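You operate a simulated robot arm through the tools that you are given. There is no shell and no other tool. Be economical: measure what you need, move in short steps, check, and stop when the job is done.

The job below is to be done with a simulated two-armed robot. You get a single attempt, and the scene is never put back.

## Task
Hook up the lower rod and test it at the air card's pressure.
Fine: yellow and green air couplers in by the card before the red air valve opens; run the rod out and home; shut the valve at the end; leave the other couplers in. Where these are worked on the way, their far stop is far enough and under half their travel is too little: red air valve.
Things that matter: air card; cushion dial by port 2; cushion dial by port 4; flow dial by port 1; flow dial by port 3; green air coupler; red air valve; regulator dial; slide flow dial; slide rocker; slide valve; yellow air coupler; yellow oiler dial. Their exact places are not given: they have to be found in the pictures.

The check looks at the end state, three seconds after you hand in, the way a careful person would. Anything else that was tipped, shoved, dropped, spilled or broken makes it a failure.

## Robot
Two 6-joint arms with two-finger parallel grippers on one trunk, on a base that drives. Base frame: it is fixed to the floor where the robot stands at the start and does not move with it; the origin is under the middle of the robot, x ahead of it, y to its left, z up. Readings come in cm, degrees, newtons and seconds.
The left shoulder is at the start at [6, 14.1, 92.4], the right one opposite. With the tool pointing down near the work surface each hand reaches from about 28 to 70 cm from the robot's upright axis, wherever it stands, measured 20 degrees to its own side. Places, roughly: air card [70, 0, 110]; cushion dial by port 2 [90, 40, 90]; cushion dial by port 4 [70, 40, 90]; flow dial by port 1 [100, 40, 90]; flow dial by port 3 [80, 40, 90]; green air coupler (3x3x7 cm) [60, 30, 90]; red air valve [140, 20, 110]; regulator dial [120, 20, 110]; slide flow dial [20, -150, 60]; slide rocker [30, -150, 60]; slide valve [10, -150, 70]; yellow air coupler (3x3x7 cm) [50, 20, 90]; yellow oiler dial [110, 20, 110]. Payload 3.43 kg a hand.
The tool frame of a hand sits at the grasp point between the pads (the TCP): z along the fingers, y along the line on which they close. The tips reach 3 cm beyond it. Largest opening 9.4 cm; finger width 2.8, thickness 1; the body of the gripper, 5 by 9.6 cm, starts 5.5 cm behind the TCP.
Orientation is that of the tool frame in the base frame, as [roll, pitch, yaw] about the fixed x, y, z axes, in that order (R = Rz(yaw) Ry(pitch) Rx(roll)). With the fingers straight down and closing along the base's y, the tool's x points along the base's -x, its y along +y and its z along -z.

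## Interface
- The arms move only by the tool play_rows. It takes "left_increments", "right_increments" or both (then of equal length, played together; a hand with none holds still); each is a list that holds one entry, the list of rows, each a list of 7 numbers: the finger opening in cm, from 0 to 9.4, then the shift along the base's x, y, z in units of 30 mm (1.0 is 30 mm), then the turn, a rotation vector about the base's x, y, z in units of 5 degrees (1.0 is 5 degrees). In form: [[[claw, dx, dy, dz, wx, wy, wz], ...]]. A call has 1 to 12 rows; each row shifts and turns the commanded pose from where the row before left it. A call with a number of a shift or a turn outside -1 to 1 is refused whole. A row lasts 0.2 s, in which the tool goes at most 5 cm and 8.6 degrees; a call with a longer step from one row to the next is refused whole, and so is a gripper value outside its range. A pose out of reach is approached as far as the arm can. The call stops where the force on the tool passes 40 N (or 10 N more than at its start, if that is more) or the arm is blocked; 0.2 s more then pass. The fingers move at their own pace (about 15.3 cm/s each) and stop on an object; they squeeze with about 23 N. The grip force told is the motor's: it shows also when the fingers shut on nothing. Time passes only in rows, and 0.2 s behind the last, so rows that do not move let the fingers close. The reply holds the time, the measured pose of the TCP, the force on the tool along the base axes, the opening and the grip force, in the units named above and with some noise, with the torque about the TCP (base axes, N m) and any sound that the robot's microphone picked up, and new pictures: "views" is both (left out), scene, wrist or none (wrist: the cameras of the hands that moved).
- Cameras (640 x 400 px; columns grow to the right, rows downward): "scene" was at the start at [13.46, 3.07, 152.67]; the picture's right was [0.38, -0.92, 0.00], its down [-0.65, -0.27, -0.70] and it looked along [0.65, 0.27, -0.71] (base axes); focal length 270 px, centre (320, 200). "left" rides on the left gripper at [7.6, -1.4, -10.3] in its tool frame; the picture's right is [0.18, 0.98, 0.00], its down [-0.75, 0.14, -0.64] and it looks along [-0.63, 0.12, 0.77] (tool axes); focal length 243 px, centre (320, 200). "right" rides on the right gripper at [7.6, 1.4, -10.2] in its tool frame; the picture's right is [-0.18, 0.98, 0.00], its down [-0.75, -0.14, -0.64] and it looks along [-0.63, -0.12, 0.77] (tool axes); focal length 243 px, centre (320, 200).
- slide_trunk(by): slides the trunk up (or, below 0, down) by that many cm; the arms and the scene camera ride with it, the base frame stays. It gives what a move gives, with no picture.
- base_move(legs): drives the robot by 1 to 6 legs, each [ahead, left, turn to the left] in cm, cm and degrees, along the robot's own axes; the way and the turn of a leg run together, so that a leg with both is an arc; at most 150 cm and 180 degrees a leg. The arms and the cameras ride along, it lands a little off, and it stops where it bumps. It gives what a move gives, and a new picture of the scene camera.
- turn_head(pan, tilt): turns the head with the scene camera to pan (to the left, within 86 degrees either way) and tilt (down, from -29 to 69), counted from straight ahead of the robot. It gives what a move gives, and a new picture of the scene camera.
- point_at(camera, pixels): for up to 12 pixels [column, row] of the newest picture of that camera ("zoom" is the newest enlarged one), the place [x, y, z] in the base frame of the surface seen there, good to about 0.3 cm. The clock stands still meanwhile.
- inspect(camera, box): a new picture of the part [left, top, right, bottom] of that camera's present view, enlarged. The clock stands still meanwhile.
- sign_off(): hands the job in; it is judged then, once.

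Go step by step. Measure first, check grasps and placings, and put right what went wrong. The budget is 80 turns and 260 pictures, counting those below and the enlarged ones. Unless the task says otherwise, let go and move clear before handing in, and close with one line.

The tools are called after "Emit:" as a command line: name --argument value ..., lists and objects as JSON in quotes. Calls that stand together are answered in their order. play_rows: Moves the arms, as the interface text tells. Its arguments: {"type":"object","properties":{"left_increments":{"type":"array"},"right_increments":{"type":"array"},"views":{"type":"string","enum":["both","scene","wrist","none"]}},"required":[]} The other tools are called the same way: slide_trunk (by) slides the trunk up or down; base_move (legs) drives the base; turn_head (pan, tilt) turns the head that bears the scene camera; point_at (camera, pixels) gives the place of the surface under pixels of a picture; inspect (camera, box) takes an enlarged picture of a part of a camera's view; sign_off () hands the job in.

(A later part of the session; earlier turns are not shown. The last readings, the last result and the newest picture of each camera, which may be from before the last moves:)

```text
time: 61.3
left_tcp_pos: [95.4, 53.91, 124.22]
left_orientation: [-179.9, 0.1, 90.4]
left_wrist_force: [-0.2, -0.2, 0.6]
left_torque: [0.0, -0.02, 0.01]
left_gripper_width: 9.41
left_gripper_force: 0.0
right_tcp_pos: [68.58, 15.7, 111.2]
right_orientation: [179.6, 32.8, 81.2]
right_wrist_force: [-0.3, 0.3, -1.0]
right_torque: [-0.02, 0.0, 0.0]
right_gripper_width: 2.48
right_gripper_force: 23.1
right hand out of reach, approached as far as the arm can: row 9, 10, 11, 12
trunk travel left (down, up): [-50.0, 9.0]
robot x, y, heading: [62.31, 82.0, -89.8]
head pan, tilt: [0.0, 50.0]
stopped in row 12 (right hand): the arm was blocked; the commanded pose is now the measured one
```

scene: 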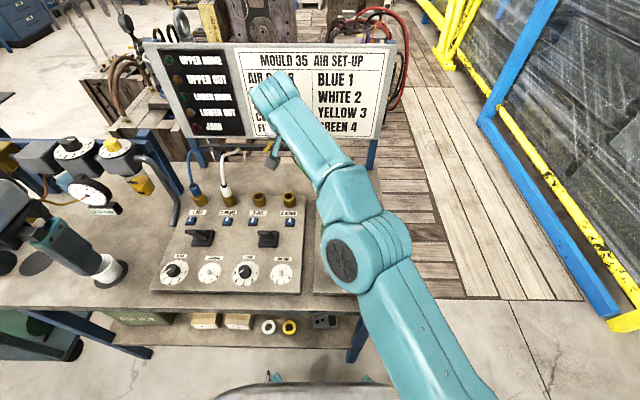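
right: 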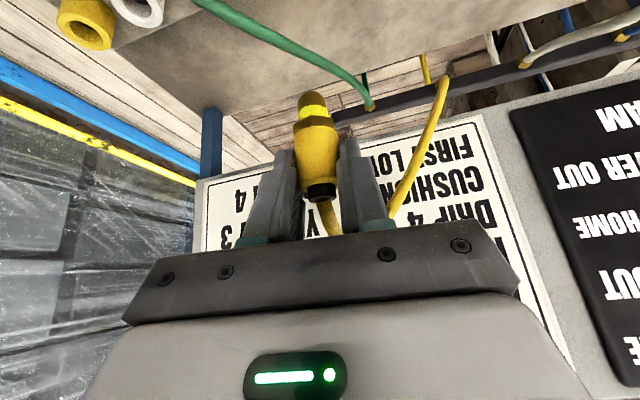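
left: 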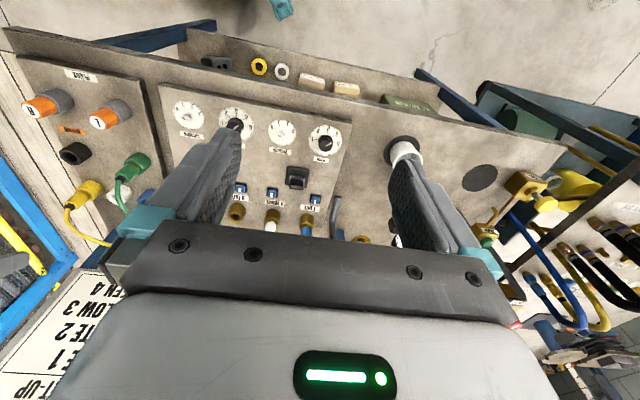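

Out of reach beyond x≈68; I'll drive 15 cm to the robot's left so the hand comes to the port, correcting heading.

Emit:
base_move --legs '[[0, 14, 0]]'

```text
time: 63.7
left_tcp_pos: [108.89, 53.41, 124.31]
left_orientation: [-179.9, -0.2, 90.3]
left_wrist_force: [0.4, -1.3, -0.4]
left_torque: [0.05, 0.03, 0.01]
left_gripper_width: 9.38
left_gripper_force: 0.0
right_tcp_pos: [82.77, 15.55, 111.31]
right_orientation: [179.8, 32.6, 81.5]
right_wrist_force: [0.0, -0.1, -0.4]
right_torque: [0.04, -0.03, -0.02]
right_gripper_width: 2.49
right_gripper_force: 23.5
trunk travel left (down, up): [-50.0, 9.0]
robot x, y, heading: [76.09, 81.74, -89.5]
head pan, tilt: [0.0, 50.0]
```

scene: 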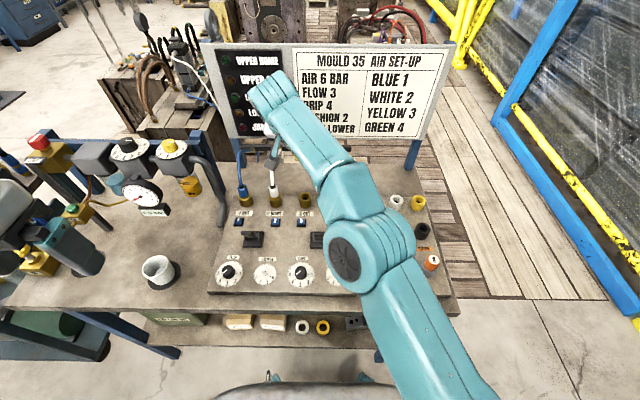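

Now over the port; I'll restore the hand's orientation and come to (81.2,16.5,104.5).

Emit:
play_rows --right_increments '[[[2, -0.15, 0.1, 0, -0.15, 0, 0.6], [2, -0.15, 0.1, 0, -0.15, 0, 0.6], [2, -0.12, 0.06, -0.4, -0.15, 0, 0.6], [2, -0.1, 0.05, -0.8, 0, 0, 0], [2, 0, 0, -0.6, 0, 0, 0], [2, 0, 0, -0.4, 0, 0, 0]]]'

Emit:
inspect --camera "right" --box '[200, 0, 440, 180]'

```text
time: 65.1
left_tcp_pos: [108.98, 53.68, 124.38]
left_orientation: [-179.9, 0.0, 90.2]
left_wrist_force: [-0.1, -0.3, -0.1]
left_torque: [-0.02, 0.0, 0.02]
left_gripper_width: 9.41
left_gripper_force: 0.0
right_tcp_pos: [81.12, 16.96, 104.74]
right_orientation: [179.5, 35.0, 90.5]
right_wrist_force: [0.9, -0.6, -0.1]
right_torque: [0.03, -0.02, -0.04]
right_gripper_width: 2.48
right_gripper_force: 23.3
trunk travel left (down, up): [-50.0, 9.0]
robot x, y, heading: [76.17, 82.17, -89.5]
head pan, tilt: [0.0, 50.0]
```

scene: 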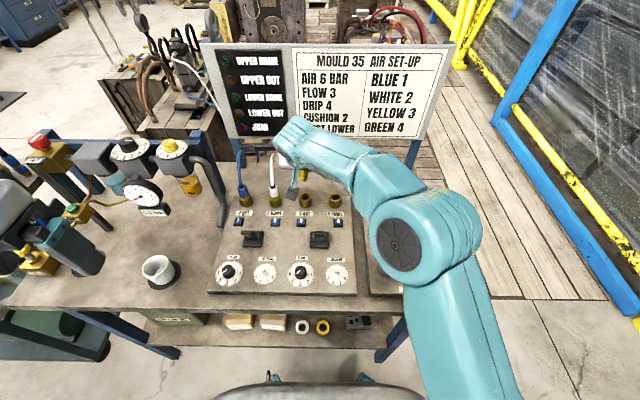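
right: 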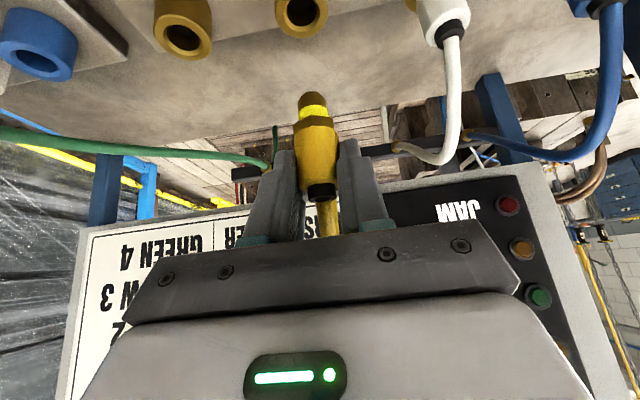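

```text
2.22 times, centred on (320, 90) of right
```

zoom: 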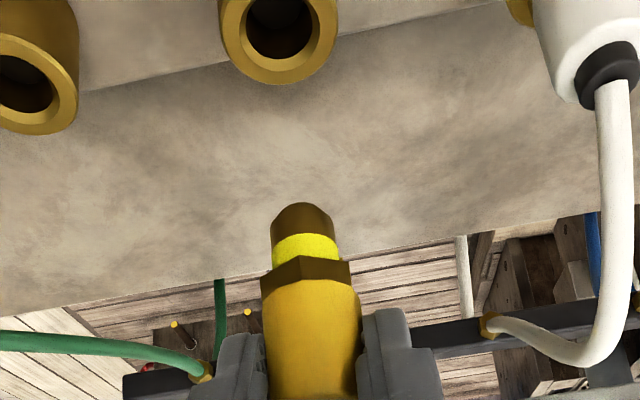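

Alignment resembles the parked view. Lowering to just above the rim and trimming y.

Emit:
play_rows --right_increments '[[[2, 0.03, -0.15, -0.7, 0, 0, 0], [2, 0, 0, -0.8, 0, 0, 0], [2, 0, 0, -0.55, 0, 0, 0], [2, 0, 0, 0, 0, 0, 0]]]'

Emit:
inspect --camera "right" --box '[240, 20, 400, 200]'

Emit:
inspect --camera "scene" --box '[260, 150, 350, 220]'

```text
time: 66.1
left_tcp_pos: [109.06, 53.64, 124.36]
left_orientation: [-179.9, 0.0, 90.2]
left_wrist_force: [0.1, 0.4, -0.2]
left_torque: [0.01, 0.0, 0.0]
left_gripper_width: 9.42
left_gripper_force: 0.1
right_tcp_pos: [81.12, 16.46, 98.38]
right_orientation: [179.5, 35.0, 90.4]
right_wrist_force: [-0.3, -0.4, -0.6]
right_torque: [-0.03, -0.03, -0.01]
right_gripper_width: 2.48
right_gripper_force: 23.2
trunk travel left (down, up): [-50.0, 9.0]
robot x, y, heading: [76.05, 82.16, -89.6]
head pan, tilt: [0.0, 50.0]
```

scene: 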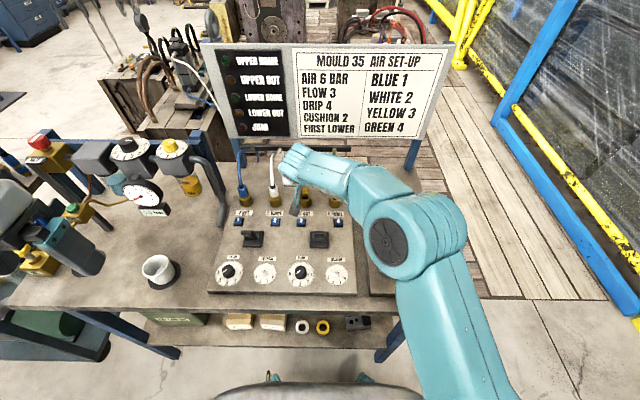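
right: 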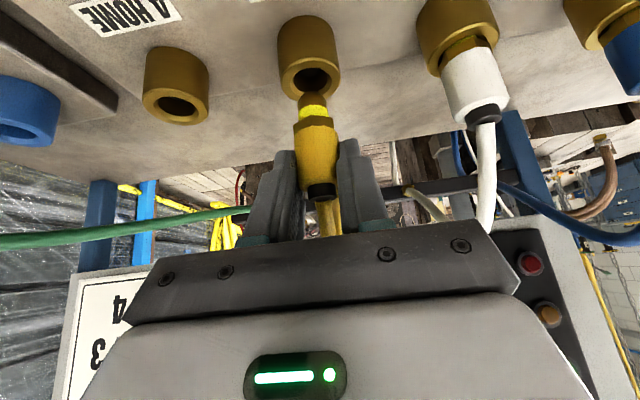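

```text
2.22 times, centred on (320, 110) of right
```

zoom: 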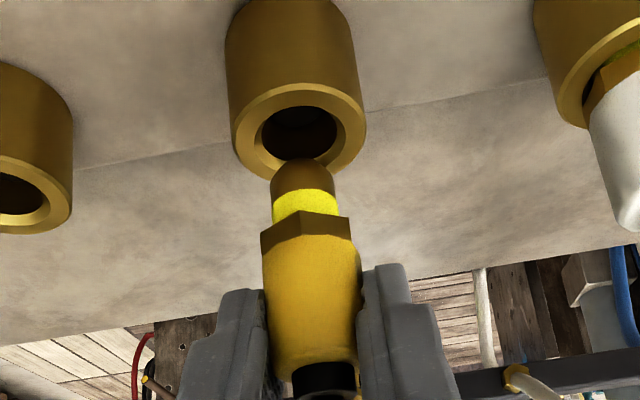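

```text
5.71 times, centred on (305, 185) of scene
```

zoom: 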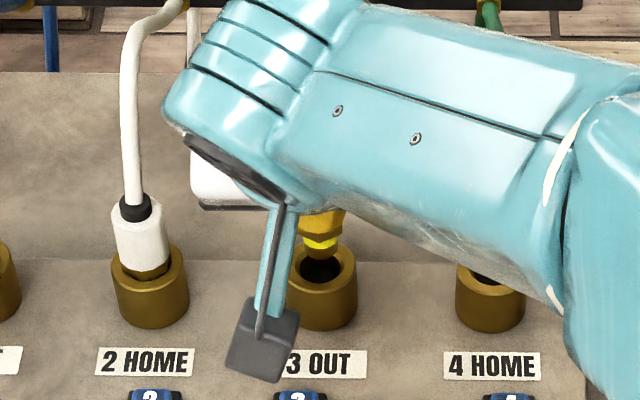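

Nose is centred over port 3 in both views. Pressing down gently.

Emit:
play_rows --right_increments '[[[2, 0.02, 0, -0.3, 0, 0, 0], [2, 0, 0, -0.3, 0, 0, 0], [2, 0, 0, -0.3, 0, 0, 0], [2, 0, 0, -0.2, 0, 0, 0], [2, 0, 0, 0, 0, 0, 0]]]'

Emit:
inspect --camera "right" --box '[240, 20, 400, 200]'

```text
time: 67.3
left_tcp_pos: [108.95, 53.81, 124.42]
left_orientation: [-179.9, 0.2, 90.2]
left_wrist_force: [-0.6, 0.5, 0.4]
left_torque: [0.02, 0.01, -0.01]
left_gripper_width: 9.39
left_gripper_force: 0.0
right_tcp_pos: [80.98, 16.29, 95.53]
right_orientation: [179.3, 35.5, 90.4]
right_wrist_force: [-1.0, -5.2, 18.7]
right_torque: [-0.32, 0.31, -0.08]
right_gripper_width: 2.48
right_gripper_force: 22.7
trunk travel left (down, up): [-50.0, 9.0]
robot x, y, heading: [76.14, 81.92, -89.3]
head pan, tilt: [0.0, 50.0]
```

scene: 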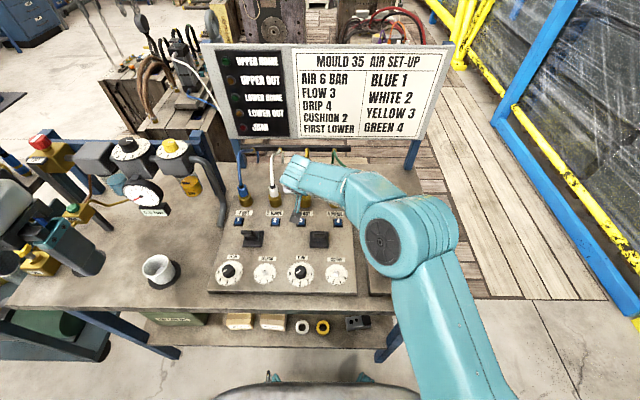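
right: 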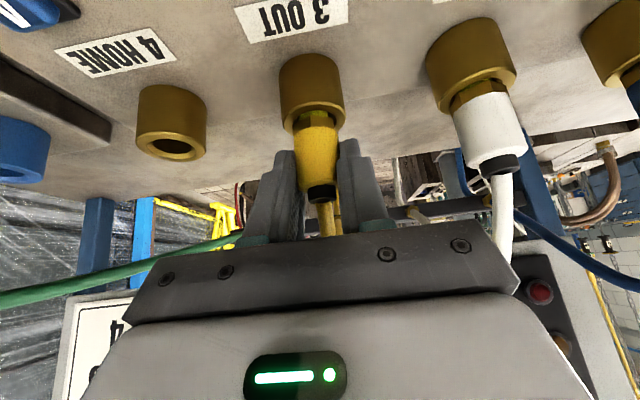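

```text
2.22 times, centred on (320, 110) of right
```

zoom: 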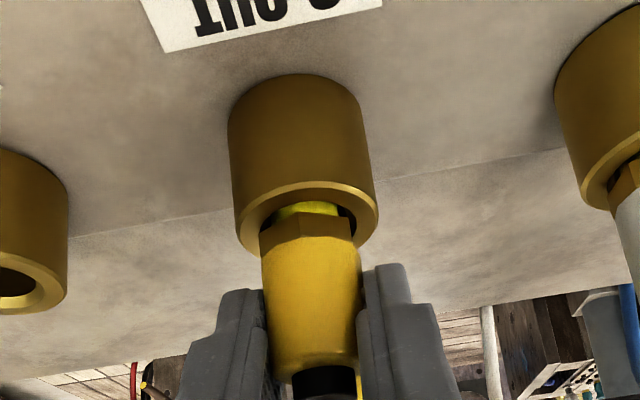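

The yellow band still shows a little (force 18.7 N), so it isn't home yet. Pushing further.

Emit:
play_rows --right_increments '[[[2, 0, 0, -0.15, 0, 0, 0], [2, 0, 0, -0.15, 0, 0, 0], [2, 0, 0, -0.1, 0, 0, 0], [2, 0, 0, 0, 0, 0, 0]]]' --views "wrist"

Emit:
inspect --camera "right" --box '[240, 20, 400, 200]'

```text
time: 68.0
left_tcp_pos: [108.89, 53.83, 124.34]
left_orientation: [-179.9, 0.1, 90.2]
left_wrist_force: [0.0, -1.0, -0.6]
left_torque: [0.05, 0.01, 0.01]
left_gripper_width: 9.4
left_gripper_force: 0.1
right_tcp_pos: [81.15, 16.25, 95.24]
right_orientation: [179.3, 35.7, 90.0]
right_wrist_force: [-6.2, 12.1, 19.0]
right_torque: [0.23, 0.37, -0.07]
right_gripper_width: 2.57
right_gripper_force: 23.0
trunk travel left (down, up): [-50.0, 9.0]
robot x, y, heading: [75.97, 82.17, -89.8]
head pan, tilt: [0.0, 50.0]
stopped in row 3 (right hand): the force on the tool passed its limit at 42 N (the readings are from after the stop); the commanded pose is now the measured one
```

right: 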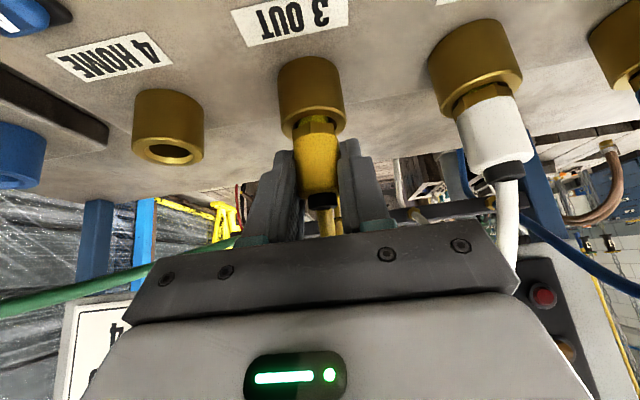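

```text
2.22 times, centred on (320, 110) of right
```

zoom: 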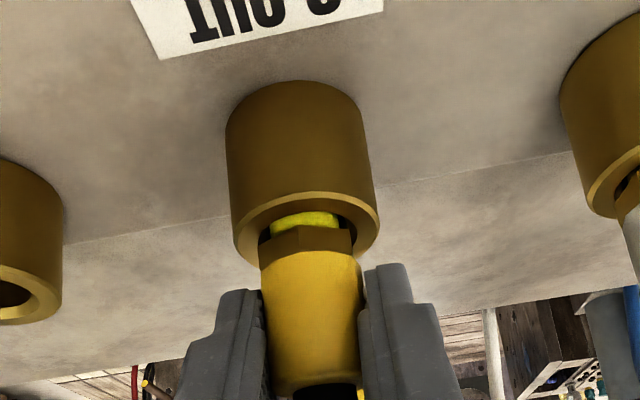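

It slipped a little in the fingers while the yellow band remains visible about 0.5 cm. I'll let go, regrip 0.8 cm higher with y corrected, then press again.

Emit:
play_rows --right_increments '[[[4.5, 0, 0, 0, 0, 0, 0], [4.5, 0, 0, 0, 0, 0, 0], [4.5, 0.02, 0.05, 0.27, 0, 0, 0], [4.5, 0, 0, 0, 0, 0, 0], [2, 0, 0, 0, 0, 0, 0], [2, 0, 0, 0, 0, 0, 0], [2, 0, 0, 0, 0, 0, 0]]]' --views "wrist"

Emit:
inspect --camera "right" --box '[240, 20, 400, 200]'

```text
time: 69.6
left_tcp_pos: [108.91, 53.64, 124.36]
left_orientation: [-179.9, 0.0, 90.2]
left_wrist_force: [0.2, 0.7, -0.4]
left_torque: [0.03, -0.03, -0.01]
left_gripper_width: 9.4
left_gripper_force: 0.1
right_tcp_pos: [81.19, 16.45, 95.64]
right_orientation: [179.4, 35.5, 90.2]
right_wrist_force: [-6.8, 3.0, 3.6]
right_torque: [0.22, 0.34, -0.04]
right_gripper_width: 2.48
right_gripper_force: 23.3
trunk travel left (down, up): [-50.0, 9.0]
robot x, y, heading: [76.13, 82.16, -89.7]
head pan, tilt: [0.0, 50.0]
```

right: 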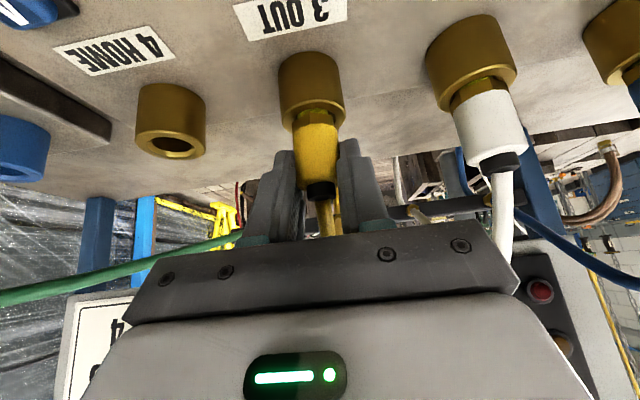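

```text
2.22 times, centred on (320, 110) of right
```

zoom: 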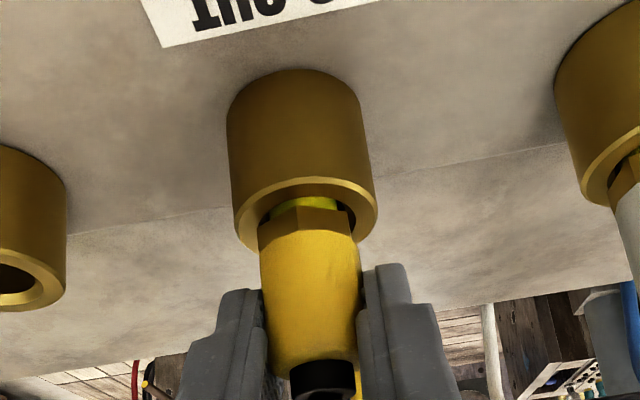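

Regripped with the band thinner. Easing x by −1 mm and pressing again.

Emit:
play_rows --right_increments '[[[2, -0.05, 0.03, -0.1, 0, 0, 0], [2, 0, 0.02, -0.12, 0, 0, 0], [2, 0, 0.02, -0.12, 0, 0, 0], [2, 0, 0.02, -0.12, 0, 0, 0], [2, 0, 0.02, -0.12, 0, 0, 0]]]' --views "wrist"

Emit:
inspect --camera "right" --box '[240, 20, 400, 200]'

```text
time: 70.7
left_tcp_pos: [108.89, 53.78, 124.36]
left_orientation: [-179.9, 0.1, 90.2]
left_wrist_force: [0.0, 0.2, 0.4]
left_torque: [0.02, -0.01, 0.01]
left_gripper_width: 9.4
left_gripper_force: 0.1
right_tcp_pos: [81.14, 16.36, 95.14]
right_orientation: [178.9, 36.5, 90.0]
right_wrist_force: [-5.1, 9.0, 14.8]
right_torque: [0.43, 0.32, -0.03]
right_gripper_width: 2.49
right_gripper_force: 23.3
trunk travel left (down, up): [-50.0, 9.0]
robot x, y, heading: [76.07, 82.09, -89.4]
head pan, tilt: [0.0, 50.0]
stopped in row 5 (right hand): the force on the tool passed its limit at 41 N (the readings are from after the stop); the commanded pose is now the measured one
```

right: 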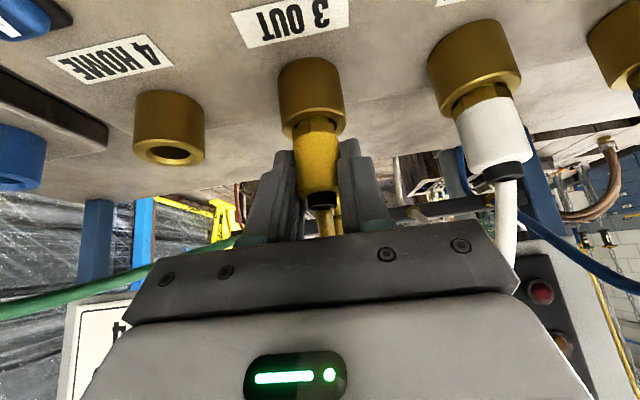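

```text
2.22 times, centred on (320, 110) of right
```

zoom: 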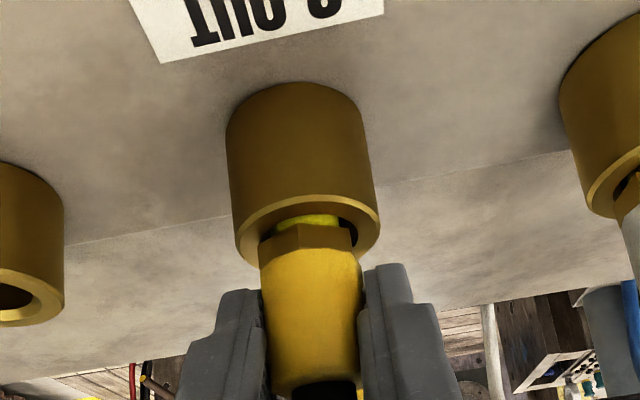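

I'll compare with the seated white coupler beside it to judge what "home" looks like.

Emit:
inspect --camera "right" --box '[420, 20, 540, 190]'

Emit:
point_at --camera "right" --pixels '[[505, 170], [487, 130], [480, 97], [490, 162], [318, 155], [318, 185], [318, 195], [317, 125], [480, 105]]'

Emit:
inspect --camera "scene" --box '[260, 150, 350, 220]'

```text
2.35 times, centred on (480, 105) of right
```

zoom: 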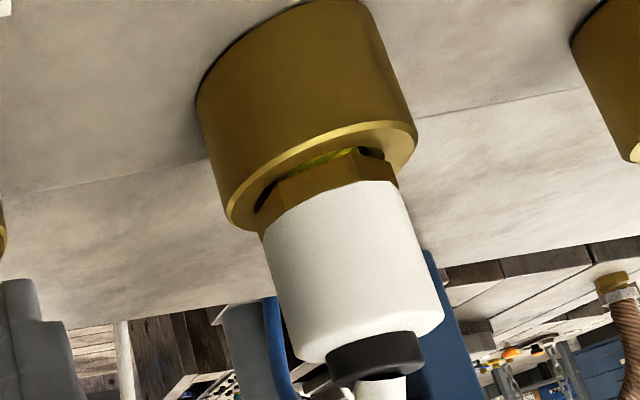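

```text
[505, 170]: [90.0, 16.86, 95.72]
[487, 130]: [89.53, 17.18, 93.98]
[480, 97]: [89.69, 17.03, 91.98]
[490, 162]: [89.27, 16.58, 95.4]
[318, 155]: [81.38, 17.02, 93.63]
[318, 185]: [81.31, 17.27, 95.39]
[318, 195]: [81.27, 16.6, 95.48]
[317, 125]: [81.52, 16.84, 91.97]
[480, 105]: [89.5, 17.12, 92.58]
```

```text
5.71 times, centred on (305, 185) of scene
```

zoom: 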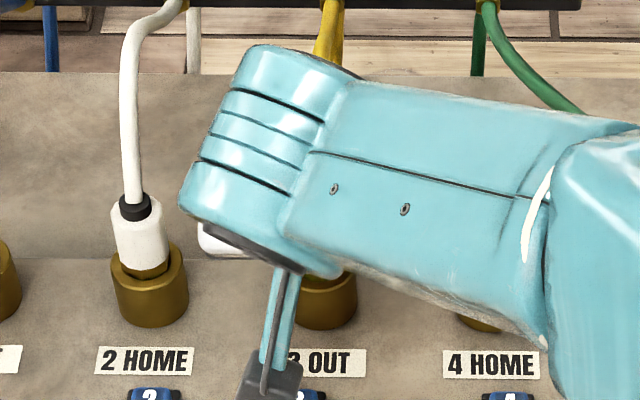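

White's collar top sits at z 95.4–95.7 and yellow's at 95.4–95.5, hexes both at ~92: yellow is seated just like white. I'll release, back out along the finger line, and go to a stand-off before the green coupler.

Emit:
play_rows --right_increments '[[[5, 0, 0, 0, 0, 0, 0], [5, 0, 0, 0, 0, 0, 0], [5, 0, 0.57, 0.82, 0, 0, 0], [5, 0, 0.57, 0.82, 0, 0, 0], [5, -0.3, 0.6, 0.9, 0, 0, 0], [6, -1, 0.6, 0.5, 0.1, 0, 0], [6, -1, 0.6, 0, 0.1, 0, 0], [6, -1, 0.6, 0, 0.1, 0, 0], [6, -1, 0.6, 0, 0, 0, 0], [6, -1, 0.6, 0, 0, 0, 0], [6, -1, 0.6, 0, 0, 0, 0], [6, -0.4, 0, 0, 0, 0, 0]]]'

Emit:
inspect --camera "scene" --box '[225, 160, 365, 250]'

```text
time: 73.3
left_tcp_pos: [108.92, 53.48, 124.28]
left_orientation: [-179.9, -0.1, 90.2]
left_wrist_force: [-0.8, -0.4, -0.2]
left_torque: [0.0, 0.04, 0.01]
left_gripper_width: 9.41
left_gripper_force: 0.0
right_tcp_pos: [60.99, 32.17, 103.68]
right_orientation: [179.0, 34.7, 90.0]
right_wrist_force: [0.3, 0.7, 0.1]
right_torque: [0.0, 0.01, -0.04]
right_gripper_width: 6.01
right_gripper_force: 0.0
trunk travel left (down, up): [-50.0, 9.0]
robot x, y, heading: [76.54, 81.85, -89.3]
head pan, tilt: [0.0, 50.0]
```

scene: 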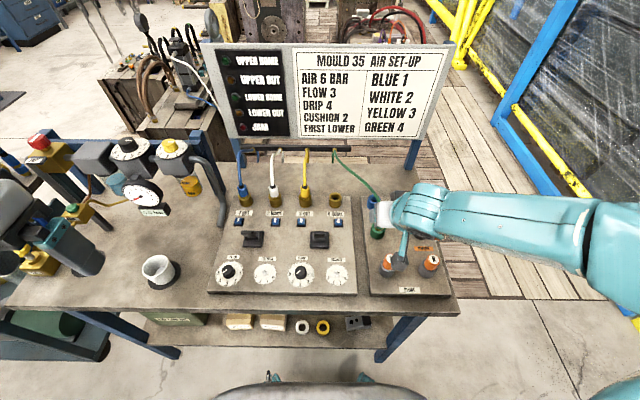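
right: 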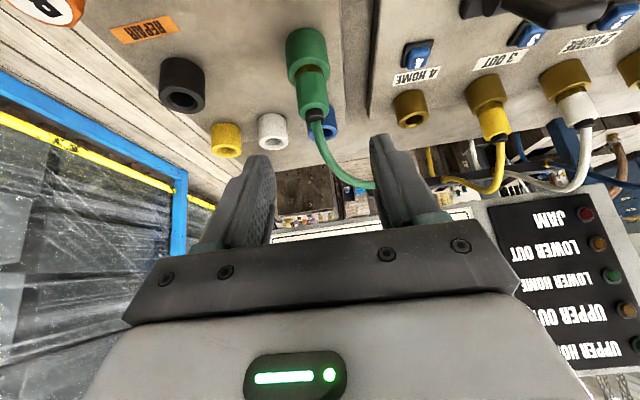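

```text
4.44 times, centred on (295, 205) of scene
```

zoom: 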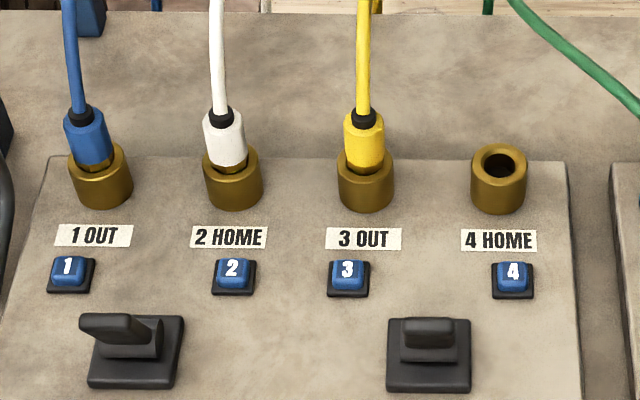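

Yellow in port 3 now looks just like blue and white. Wrist view shows green centred at (312,90); advancing along the finger line and closing.

Emit:
play_rows --right_increments '[[[6, 0, -0.42, -0.7, 0, 0, 0], [6, 0, -0.42, -0.7, 0, 0, 0], [6, 0, -0.42, -0.72, 0, 0, 0], [6, 0, -0.42, -0.7, 0, 0, 0], [6, 0, 0, 0, 0, 0, 0], [2, 0, 0, 0, 0, 0, 0], [2, 0, 0, 0, 0, 0, 0], [2, 0, 0, 0, 0, 0, 0]]]' --views "wrist"

```text
time: 75.1
left_tcp_pos: [108.75, 53.69, 124.49]
left_orientation: [-179.9, 0.0, 90.2]
left_wrist_force: [0.1, -0.1, 0.0]
left_torque: [-0.02, -0.02, -0.02]
left_gripper_width: 9.38
left_gripper_force: 0.1
right_tcp_pos: [60.92, 27.03, 95.61]
right_orientation: [179.0, 34.7, 90.0]
right_wrist_force: [-8.5, 2.5, 4.4]
right_torque: [0.08, 0.54, -0.04]
right_gripper_width: 2.49
right_gripper_force: 23.0
trunk travel left (down, up): [-50.0, 9.0]
robot x, y, heading: [76.2, 82.11, -89.6]
head pan, tilt: [0.0, 50.0]
```

right: 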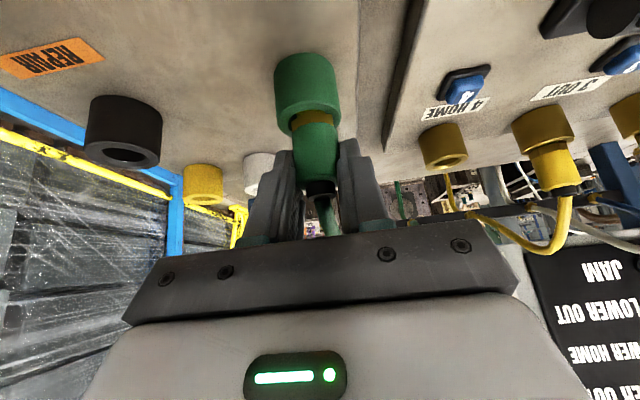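

Green is gripped (2.49 cm). Lifting straight up, then measuring its empty cup.

Emit:
play_rows --right_increments '[[[2, -0.05, 0, 0, 0, 0, 0], [2, 0, 0, 0.3, 0, 0, 0], [2, 0, 0, 0.5, 0, 0, 0], [2, 0, 0, 0.8, 0, 0, 0], [2, 0, 0, 1, 0, 0, 0], [2, 0, 0, 0.8, 0, 0, 0]]]'

Emit:
inspect --camera "scene" --box '[355, 210, 405, 250]'

Emit:
inspect --camera "right" --box '[200, 0, 440, 200]'

```text
time: 76.5
left_tcp_pos: [108.97, 53.58, 124.3]
left_orientation: [-179.9, -0.1, 90.2]
left_wrist_force: [0.2, -0.5, 0.1]
left_torque: [-0.01, -0.04, 0.0]
left_gripper_width: 9.4
left_gripper_force: 0.0
right_tcp_pos: [60.92, 27.24, 105.59]
right_orientation: [178.9, 34.7, 90.0]
right_wrist_force: [0.1, -0.4, -0.6]
right_torque: [0.02, -0.02, 0.0]
right_gripper_width: 2.49
right_gripper_force: 23.3
trunk travel left (down, up): [-50.0, 9.0]
robot x, y, heading: [76.44, 82.25, -89.6]
head pan, tilt: [0.0, 50.0]
```

scene: 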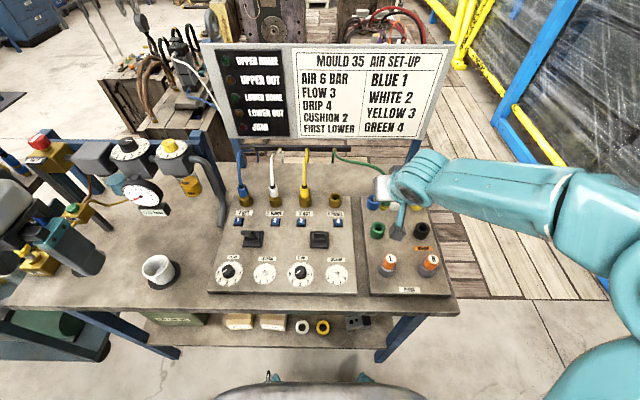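
right: 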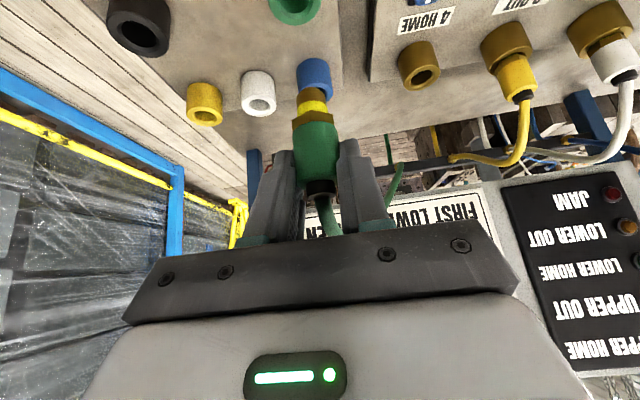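

```text
10.00 times, centred on (380, 230) of scene
```

zoom: 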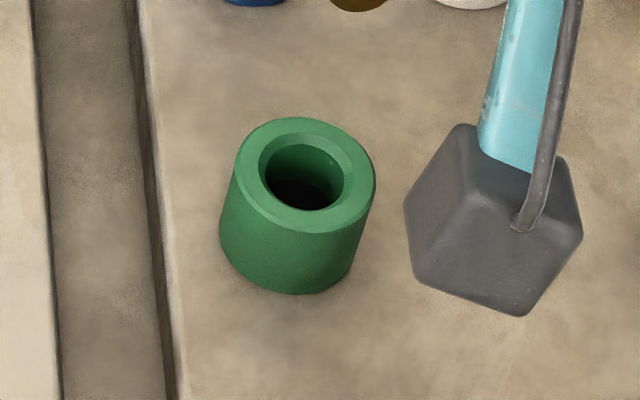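

```text
2.00 times, centred on (320, 100) of right
```

zoom: 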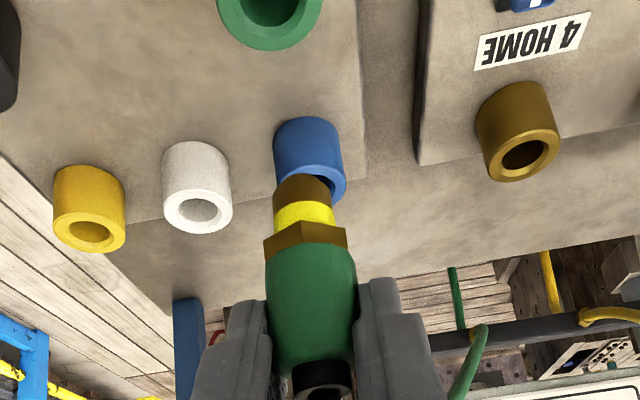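

Emit:
point_at --camera "scene" --pixels '[[378.5, 222.6], [378, 232], [372.9, 227.4], [384, 227.7], [335, 193.7], [335, 202.5], [329.7, 198], [340.3, 198]]'

```text
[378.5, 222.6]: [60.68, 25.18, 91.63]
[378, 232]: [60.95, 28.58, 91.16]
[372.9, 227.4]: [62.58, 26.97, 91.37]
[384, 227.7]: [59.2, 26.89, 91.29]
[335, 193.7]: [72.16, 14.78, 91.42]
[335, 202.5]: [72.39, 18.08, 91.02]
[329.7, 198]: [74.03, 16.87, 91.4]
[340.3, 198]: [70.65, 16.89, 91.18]
```

Green cup centre (60.87,26.88) → offset (0.05,0.15). Moving to above port 4 and then down near the rim.

Emit:
play_rows --right_increments '[[[2, 0.94, -0.91, 0, 0, 0, 0], [2, 0.94, -0.91, 0, 0, 0, 0], [2, 0.94, -0.91, 0, 0, 0, 0], [2, 0.94, -0.91, 0, 0, 0, 0], [2, 0, 0, -0.8, 0, 0, 0], [2, 0, 0, -0.8, 0, 0, 0], [2, 0, 0, -0.6, 0, 0, 0], [2, 0, 0, 0, 0, 0, 0]]]' --views "wrist"

Emit:
inspect --camera "right" --box '[240, 20, 400, 200]'

Emit:
inspect --camera "scene" --box '[285, 160, 375, 220]'

```text
time: 78.3
left_tcp_pos: [108.98, 53.75, 124.17]
left_orientation: [-179.9, 0.0, 90.2]
left_wrist_force: [-0.3, 0.4, -0.6]
left_torque: [0.0, 0.03, -0.01]
left_gripper_width: 9.4
left_gripper_force: 0.1
right_tcp_pos: [72.32, 16.47, 99.14]
right_orientation: [179.0, 34.9, 90.1]
right_wrist_force: [-0.1, 0.3, -0.9]
right_torque: [-0.03, 0.04, 0.02]
right_gripper_width: 2.48
right_gripper_force: 22.9
trunk travel left (down, up): [-50.0, 9.0]
robot x, y, heading: [76.2, 82.1, -89.6]
head pan, tilt: [0.0, 50.0]
```

right: 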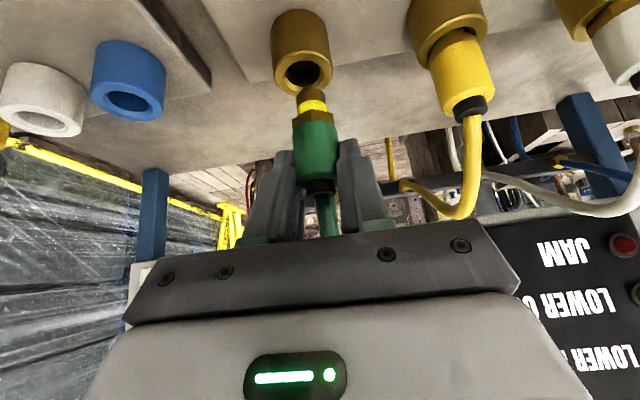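

```text
2.22 times, centred on (320, 110) of right
```

zoom: 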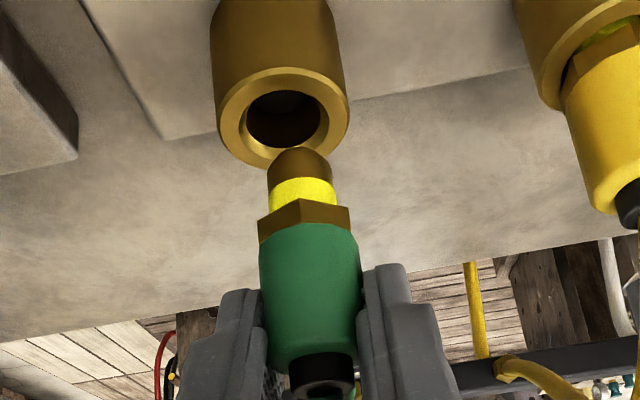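

```text
6.67 times, centred on (330, 190) of scene
```

zoom: 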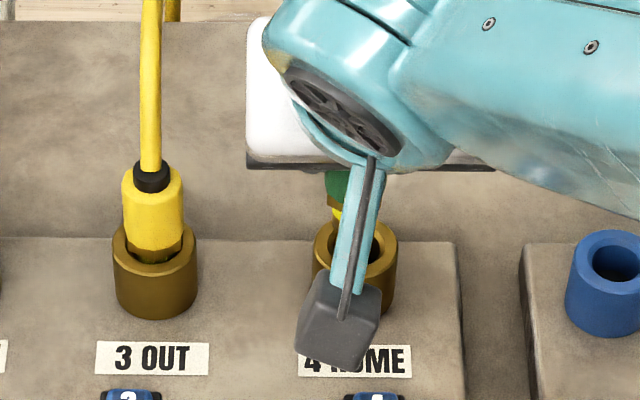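

In the wrist view the nose (301,155) sits a little to +x of the hole (283,118). Shifting −3 mm in x and −1.5 mm in y, coming down slightly and rechecking.

Emit:
play_rows --right_increments '[[[2, -0.1, -0.05, -0.2, 0, 0, 0], [2, 0, 0, 0, 0, 0, 0]]]' --views "none"

Emit:
inspect --camera "right" --box '[240, 20, 400, 200]'

```text
time: 78.9
left_tcp_pos: [108.9, 53.75, 124.56]
left_orientation: [-179.9, 0.0, 90.2]
left_wrist_force: [-0.3, -0.5, -0.1]
left_torque: [0.01, 0.02, -0.02]
left_gripper_width: 9.37
left_gripper_force: 0.3
right_tcp_pos: [71.96, 16.29, 98.5]
right_orientation: [179.0, 34.8, 90.1]
right_wrist_force: [0.1, -0.1, -0.5]
right_torque: [-0.02, -0.02, 0.0]
right_gripper_width: 2.47
right_gripper_force: 22.7
trunk travel left (down, up): [-50.0, 9.0]
robot x, y, heading: [75.92, 82.07, -89.3]
head pan, tilt: [0.0, 50.0]
```

```text
2.22 times, centred on (320, 110) of right
```

zoom: 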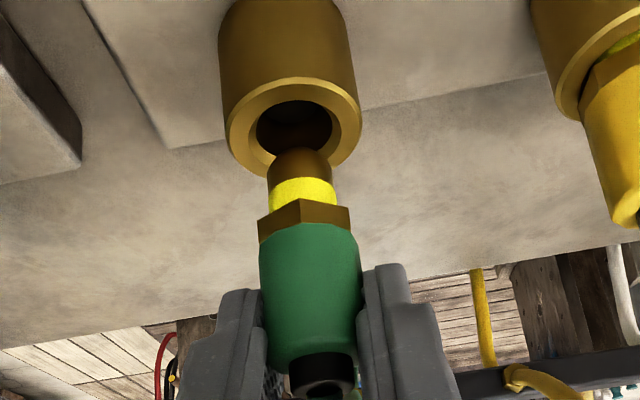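

Nearly centred now (hole 294, nose 301). Another −1 mm in x, then press in.

Emit:
play_rows --right_increments '[[[2, -0.03, 0, -0.25, 0, 0, 0], [2, 0, 0, -0.25, 0, 0, 0], [2, 0, 0, -0.25, 0, 0, 0], [2, 0, 0, -0.2, 0, 0, 0], [2, 0, 0, -0.1, 0, 0, 0], [2, 0, 0, 0, 0, 0, 0]]]' --views "wrist"

Emit:
inspect --camera "right" --box '[240, 20, 400, 200]'

Emit:
point_at --camera "right" --pixels '[[318, 155], [318, 183], [318, 190], [318, 196], [316, 125]]'

```text
time: 80.3
left_tcp_pos: [109.08, 53.79, 124.29]
left_orientation: [-179.9, 0.2, 90.2]
left_wrist_force: [0.4, 0.1, -1.1]
left_torque: [0.03, 0.0, 0.02]
left_gripper_width: 9.4
left_gripper_force: 0.1
right_tcp_pos: [71.98, 16.22, 95.6]
right_orientation: [178.9, 35.1, 90.1]
right_wrist_force: [9.3, -2.1, 17.9]
right_torque: [-0.27, -0.58, 0.15]
right_gripper_width: 2.48
right_gripper_force: 23.1
trunk travel left (down, up): [-50.0, 9.0]
robot x, y, heading: [76.1, 82.05, -89.4]
head pan, tilt: [0.0, 50.0]
```

right: 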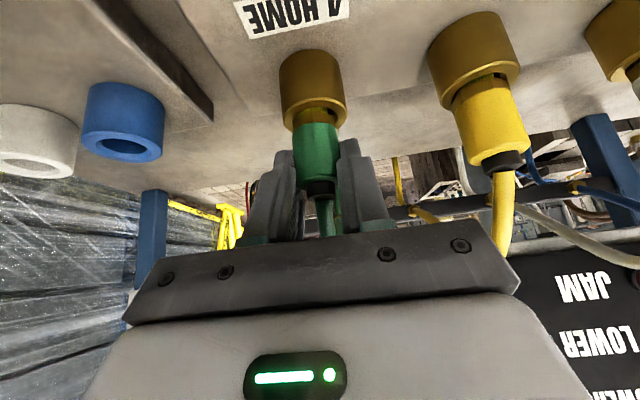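

```text
2.22 times, centred on (320, 110) of right
```

zoom: 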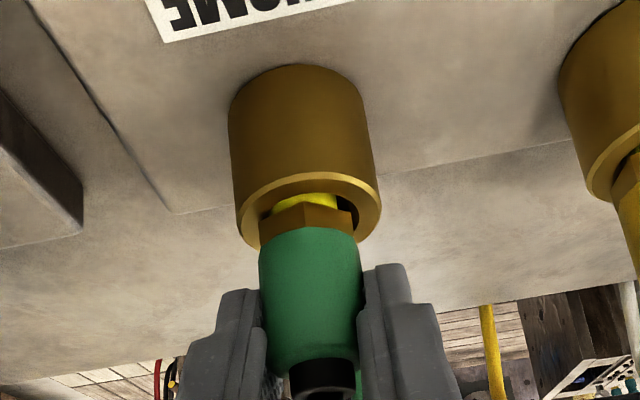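

```text
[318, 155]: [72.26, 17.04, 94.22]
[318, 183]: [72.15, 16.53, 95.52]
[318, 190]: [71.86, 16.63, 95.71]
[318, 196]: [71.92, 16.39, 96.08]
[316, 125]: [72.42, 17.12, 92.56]
```

Height matches its parked depth with 18 N of push; one more gentle press, then release and back off up the finger line.

Emit:
play_rows --right_increments '[[[2, 0.05, 0, -0.1, 0, 0, 0], [2, 0, 0, -0.1, 0, 0, 0], [2, 0, 0, 0, 0, 0, 0]]]' --views "none"

Emit:
play_rows --right_increments '[[[5, 0, 0, 0.05, 0, 0, 0], [5, 0, 0, 0, 0, 0, 0], [5, 0, 0.57, 0.82, 0, 0, 0], [5, 0, 0.57, 0.82, 0, 0, 0], [5, -0.3, 0.6, 0.9, 0, 0, 0], [6, -1, 0.8, 0.8, 0.1, 0, 0], [6, -1, 0.8, 0.8, 0.1, 0, 0], [6, -1, 0.8, 0.8, 0.1, 0, 0], [6, -1, 0.6, 0.5, 0, 0, 0], [6, -1, 0.6, 0.5, 0, 0, 0]]]'

Emit:
inspect --camera "scene" --box '[225, 160, 365, 250]'

```text
time: 81.1
left_tcp_pos: [109.03, 53.88, 124.33]
left_orientation: [-179.9, 0.1, 90.2]
left_wrist_force: [-0.4, -0.6, 1.1]
left_torque: [-0.02, 0.02, -0.01]
left_gripper_width: 9.39
left_gripper_force: 0.1
right_tcp_pos: [72.0, 16.32, 94.86]
right_orientation: [178.9, 35.0, 89.9]
right_wrist_force: [4.1, -3.0, 24.7]
right_torque: [-0.23, -0.21, 0.03]
right_gripper_width: 2.53
right_gripper_force: 22.9
trunk travel left (down, up): [-50.0, 9.0]
robot x, y, heading: [76.41, 82.19, -89.5]
head pan, tilt: [0.0, 50.0]
```

```text
time: 83.3
left_tcp_pos: [108.87, 54.06, 124.4]
left_orientation: [-179.8, 0.1, 90.2]
left_wrist_force: [-0.7, 0.1, -0.8]
left_torque: [-0.04, 0.02, -0.01]
left_gripper_width: 9.39
left_gripper_force: 0.0
right_tcp_pos: [56.04, 32.58, 112.89]
right_orientation: [178.9, 33.3, 90.1]
right_wrist_force: [-0.1, 0.6, 0.1]
right_torque: [-0.03, -0.01, -0.01]
right_gripper_width: 6.0
right_gripper_force: 0.0
trunk travel left (down, up): [-50.0, 9.0]
robot x, y, heading: [76.12, 82.06, -89.5]
head pan, tilt: [0.0, 50.0]
```

scene: 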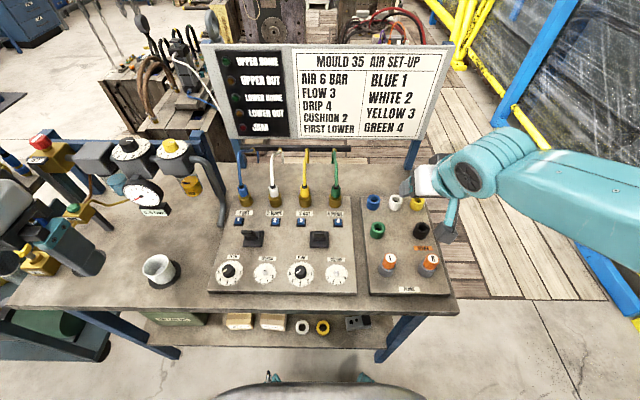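
right: 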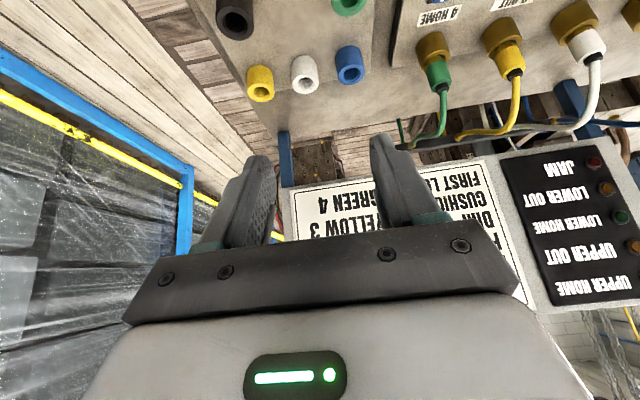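

```text
4.44 times, centred on (295, 205) of scene
```

zoom: 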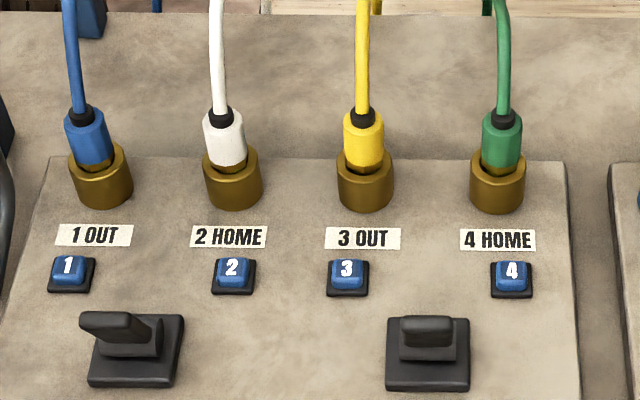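

All four couplers sit alike in their ports. Before the air goes on, I'll look at the slide station across the room, the lamp board and the regulator's scale.

Emit:
turn_head --pan -14 --tilt 20

Emit:
inspect --camera "scene" --box '[240, 120, 440, 260]'

Emit:
turn_head --pan 30 --tilt 35

Emit:
inspect --camera "scene" --box '[180, 120, 420, 280]'

```text
time: 84.3
left_tcp_pos: [108.87, 53.96, 124.41]
left_orientation: [-179.9, 0.1, 90.3]
left_wrist_force: [0.0, 0.4, 0.0]
left_torque: [-0.02, -0.02, 0.04]
left_gripper_width: 9.43
left_gripper_force: 0.0
right_tcp_pos: [55.94, 32.35, 112.72]
right_orientation: [178.9, 33.3, 90.0]
right_wrist_force: [-0.9, 0.8, 0.3]
right_torque: [0.01, -0.01, 0.01]
right_gripper_width: 5.97
right_gripper_force: 0.0
trunk travel left (down, up): [-50.0, 9.0]
robot x, y, heading: [76.16, 81.89, -89.6]
head pan, tilt: [-14.0, 20.0]
```

scene: 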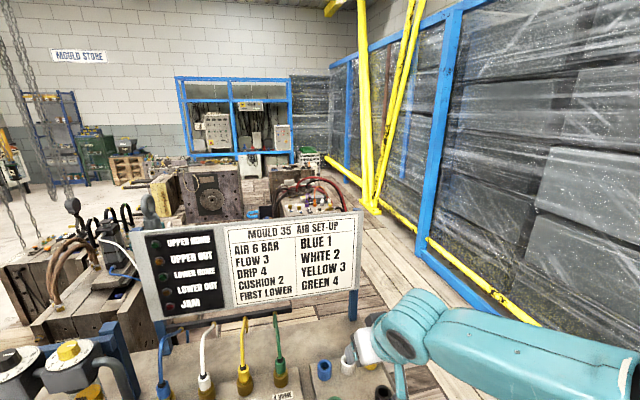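

```text
2.86 times, centred on (340, 190) of scene
```

zoom: 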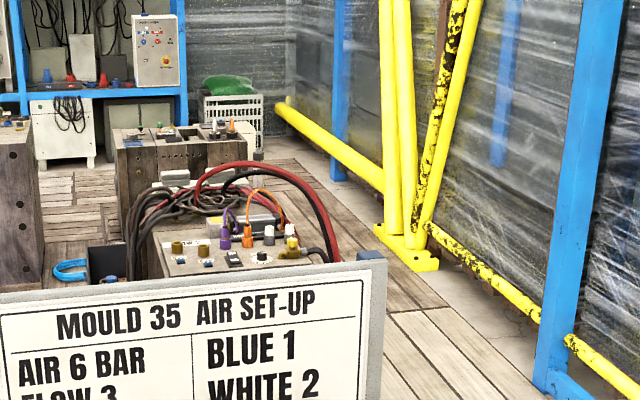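

```text
time: 85.4
left_tcp_pos: [108.96, 53.63, 124.4]
left_orientation: [-179.9, 0.0, 90.1]
left_wrist_force: [0.1, 0.2, 0.5]
left_torque: [0.02, -0.01, -0.01]
left_gripper_width: 9.41
left_gripper_force: 0.1
right_tcp_pos: [56.17, 32.39, 112.67]
right_orientation: [178.9, 33.3, 89.9]
right_wrist_force: [0.1, -0.9, 0.4]
right_torque: [-0.02, 0.02, 0.0]
right_gripper_width: 5.99
right_gripper_force: 0.1
trunk travel left (down, up): [-50.0, 9.0]
robot x, y, heading: [75.97, 82.19, -89.5]
head pan, tilt: [30.0, 35.0]
```

scene: 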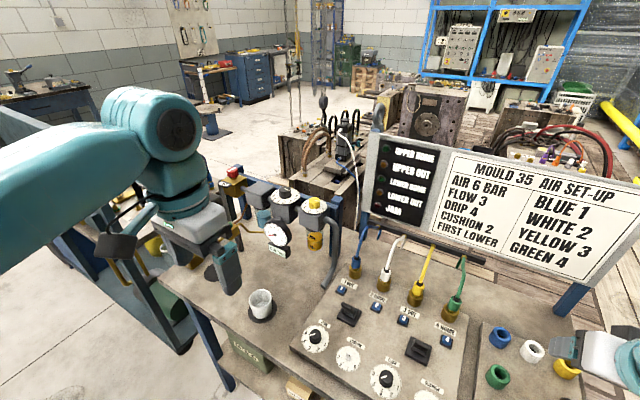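

```text
2.50 times, centred on (300, 200) of scene
```

zoom: 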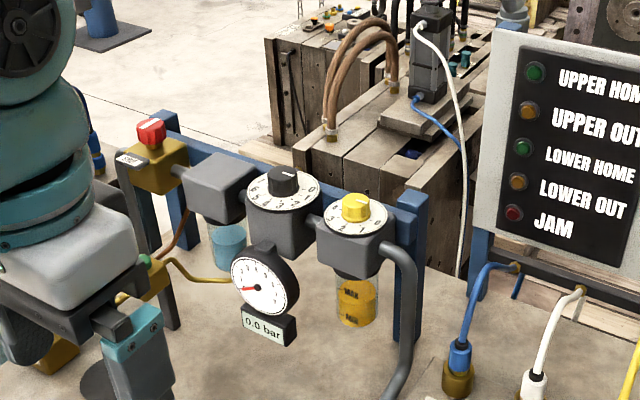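

The slide station belongs to another mould, so it stays untouched. Now measuring the regulator knob, its dial face, and the red valve, and zooming on their scales.

Emit:
point_at --camera "zoom" --pixels '[[283, 173], [283, 188], [255, 190], [310, 190], [283, 208], [268, 183], [298, 183], [150, 128], [150, 145], [137, 140], [165, 137], [130, 158]]'

Emit:
inspect --camera "scene" --box '[265, 175, 335, 225]'

Emit:
inspect --camera "scene" --box '[210, 155, 270, 200]'

```text
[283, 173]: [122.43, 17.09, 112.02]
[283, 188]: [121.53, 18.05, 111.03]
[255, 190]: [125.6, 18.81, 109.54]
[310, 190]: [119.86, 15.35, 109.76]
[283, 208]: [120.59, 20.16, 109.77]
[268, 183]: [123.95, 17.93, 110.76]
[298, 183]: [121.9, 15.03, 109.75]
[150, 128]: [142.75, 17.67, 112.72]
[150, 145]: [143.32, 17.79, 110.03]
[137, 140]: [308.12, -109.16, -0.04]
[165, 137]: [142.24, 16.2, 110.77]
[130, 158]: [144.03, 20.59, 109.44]
```

```text
8.00 times, centred on (300, 200) of scene
```

zoom: 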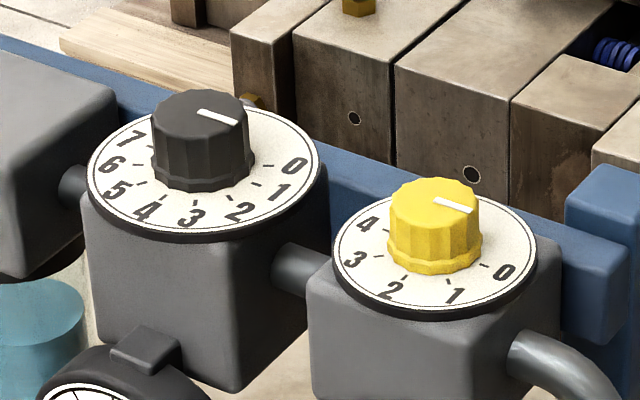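

```text
8.89 times, centred on (240, 178) of scene
```

zoom: 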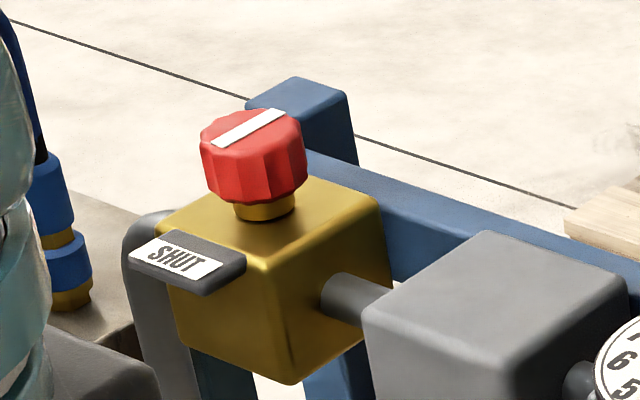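

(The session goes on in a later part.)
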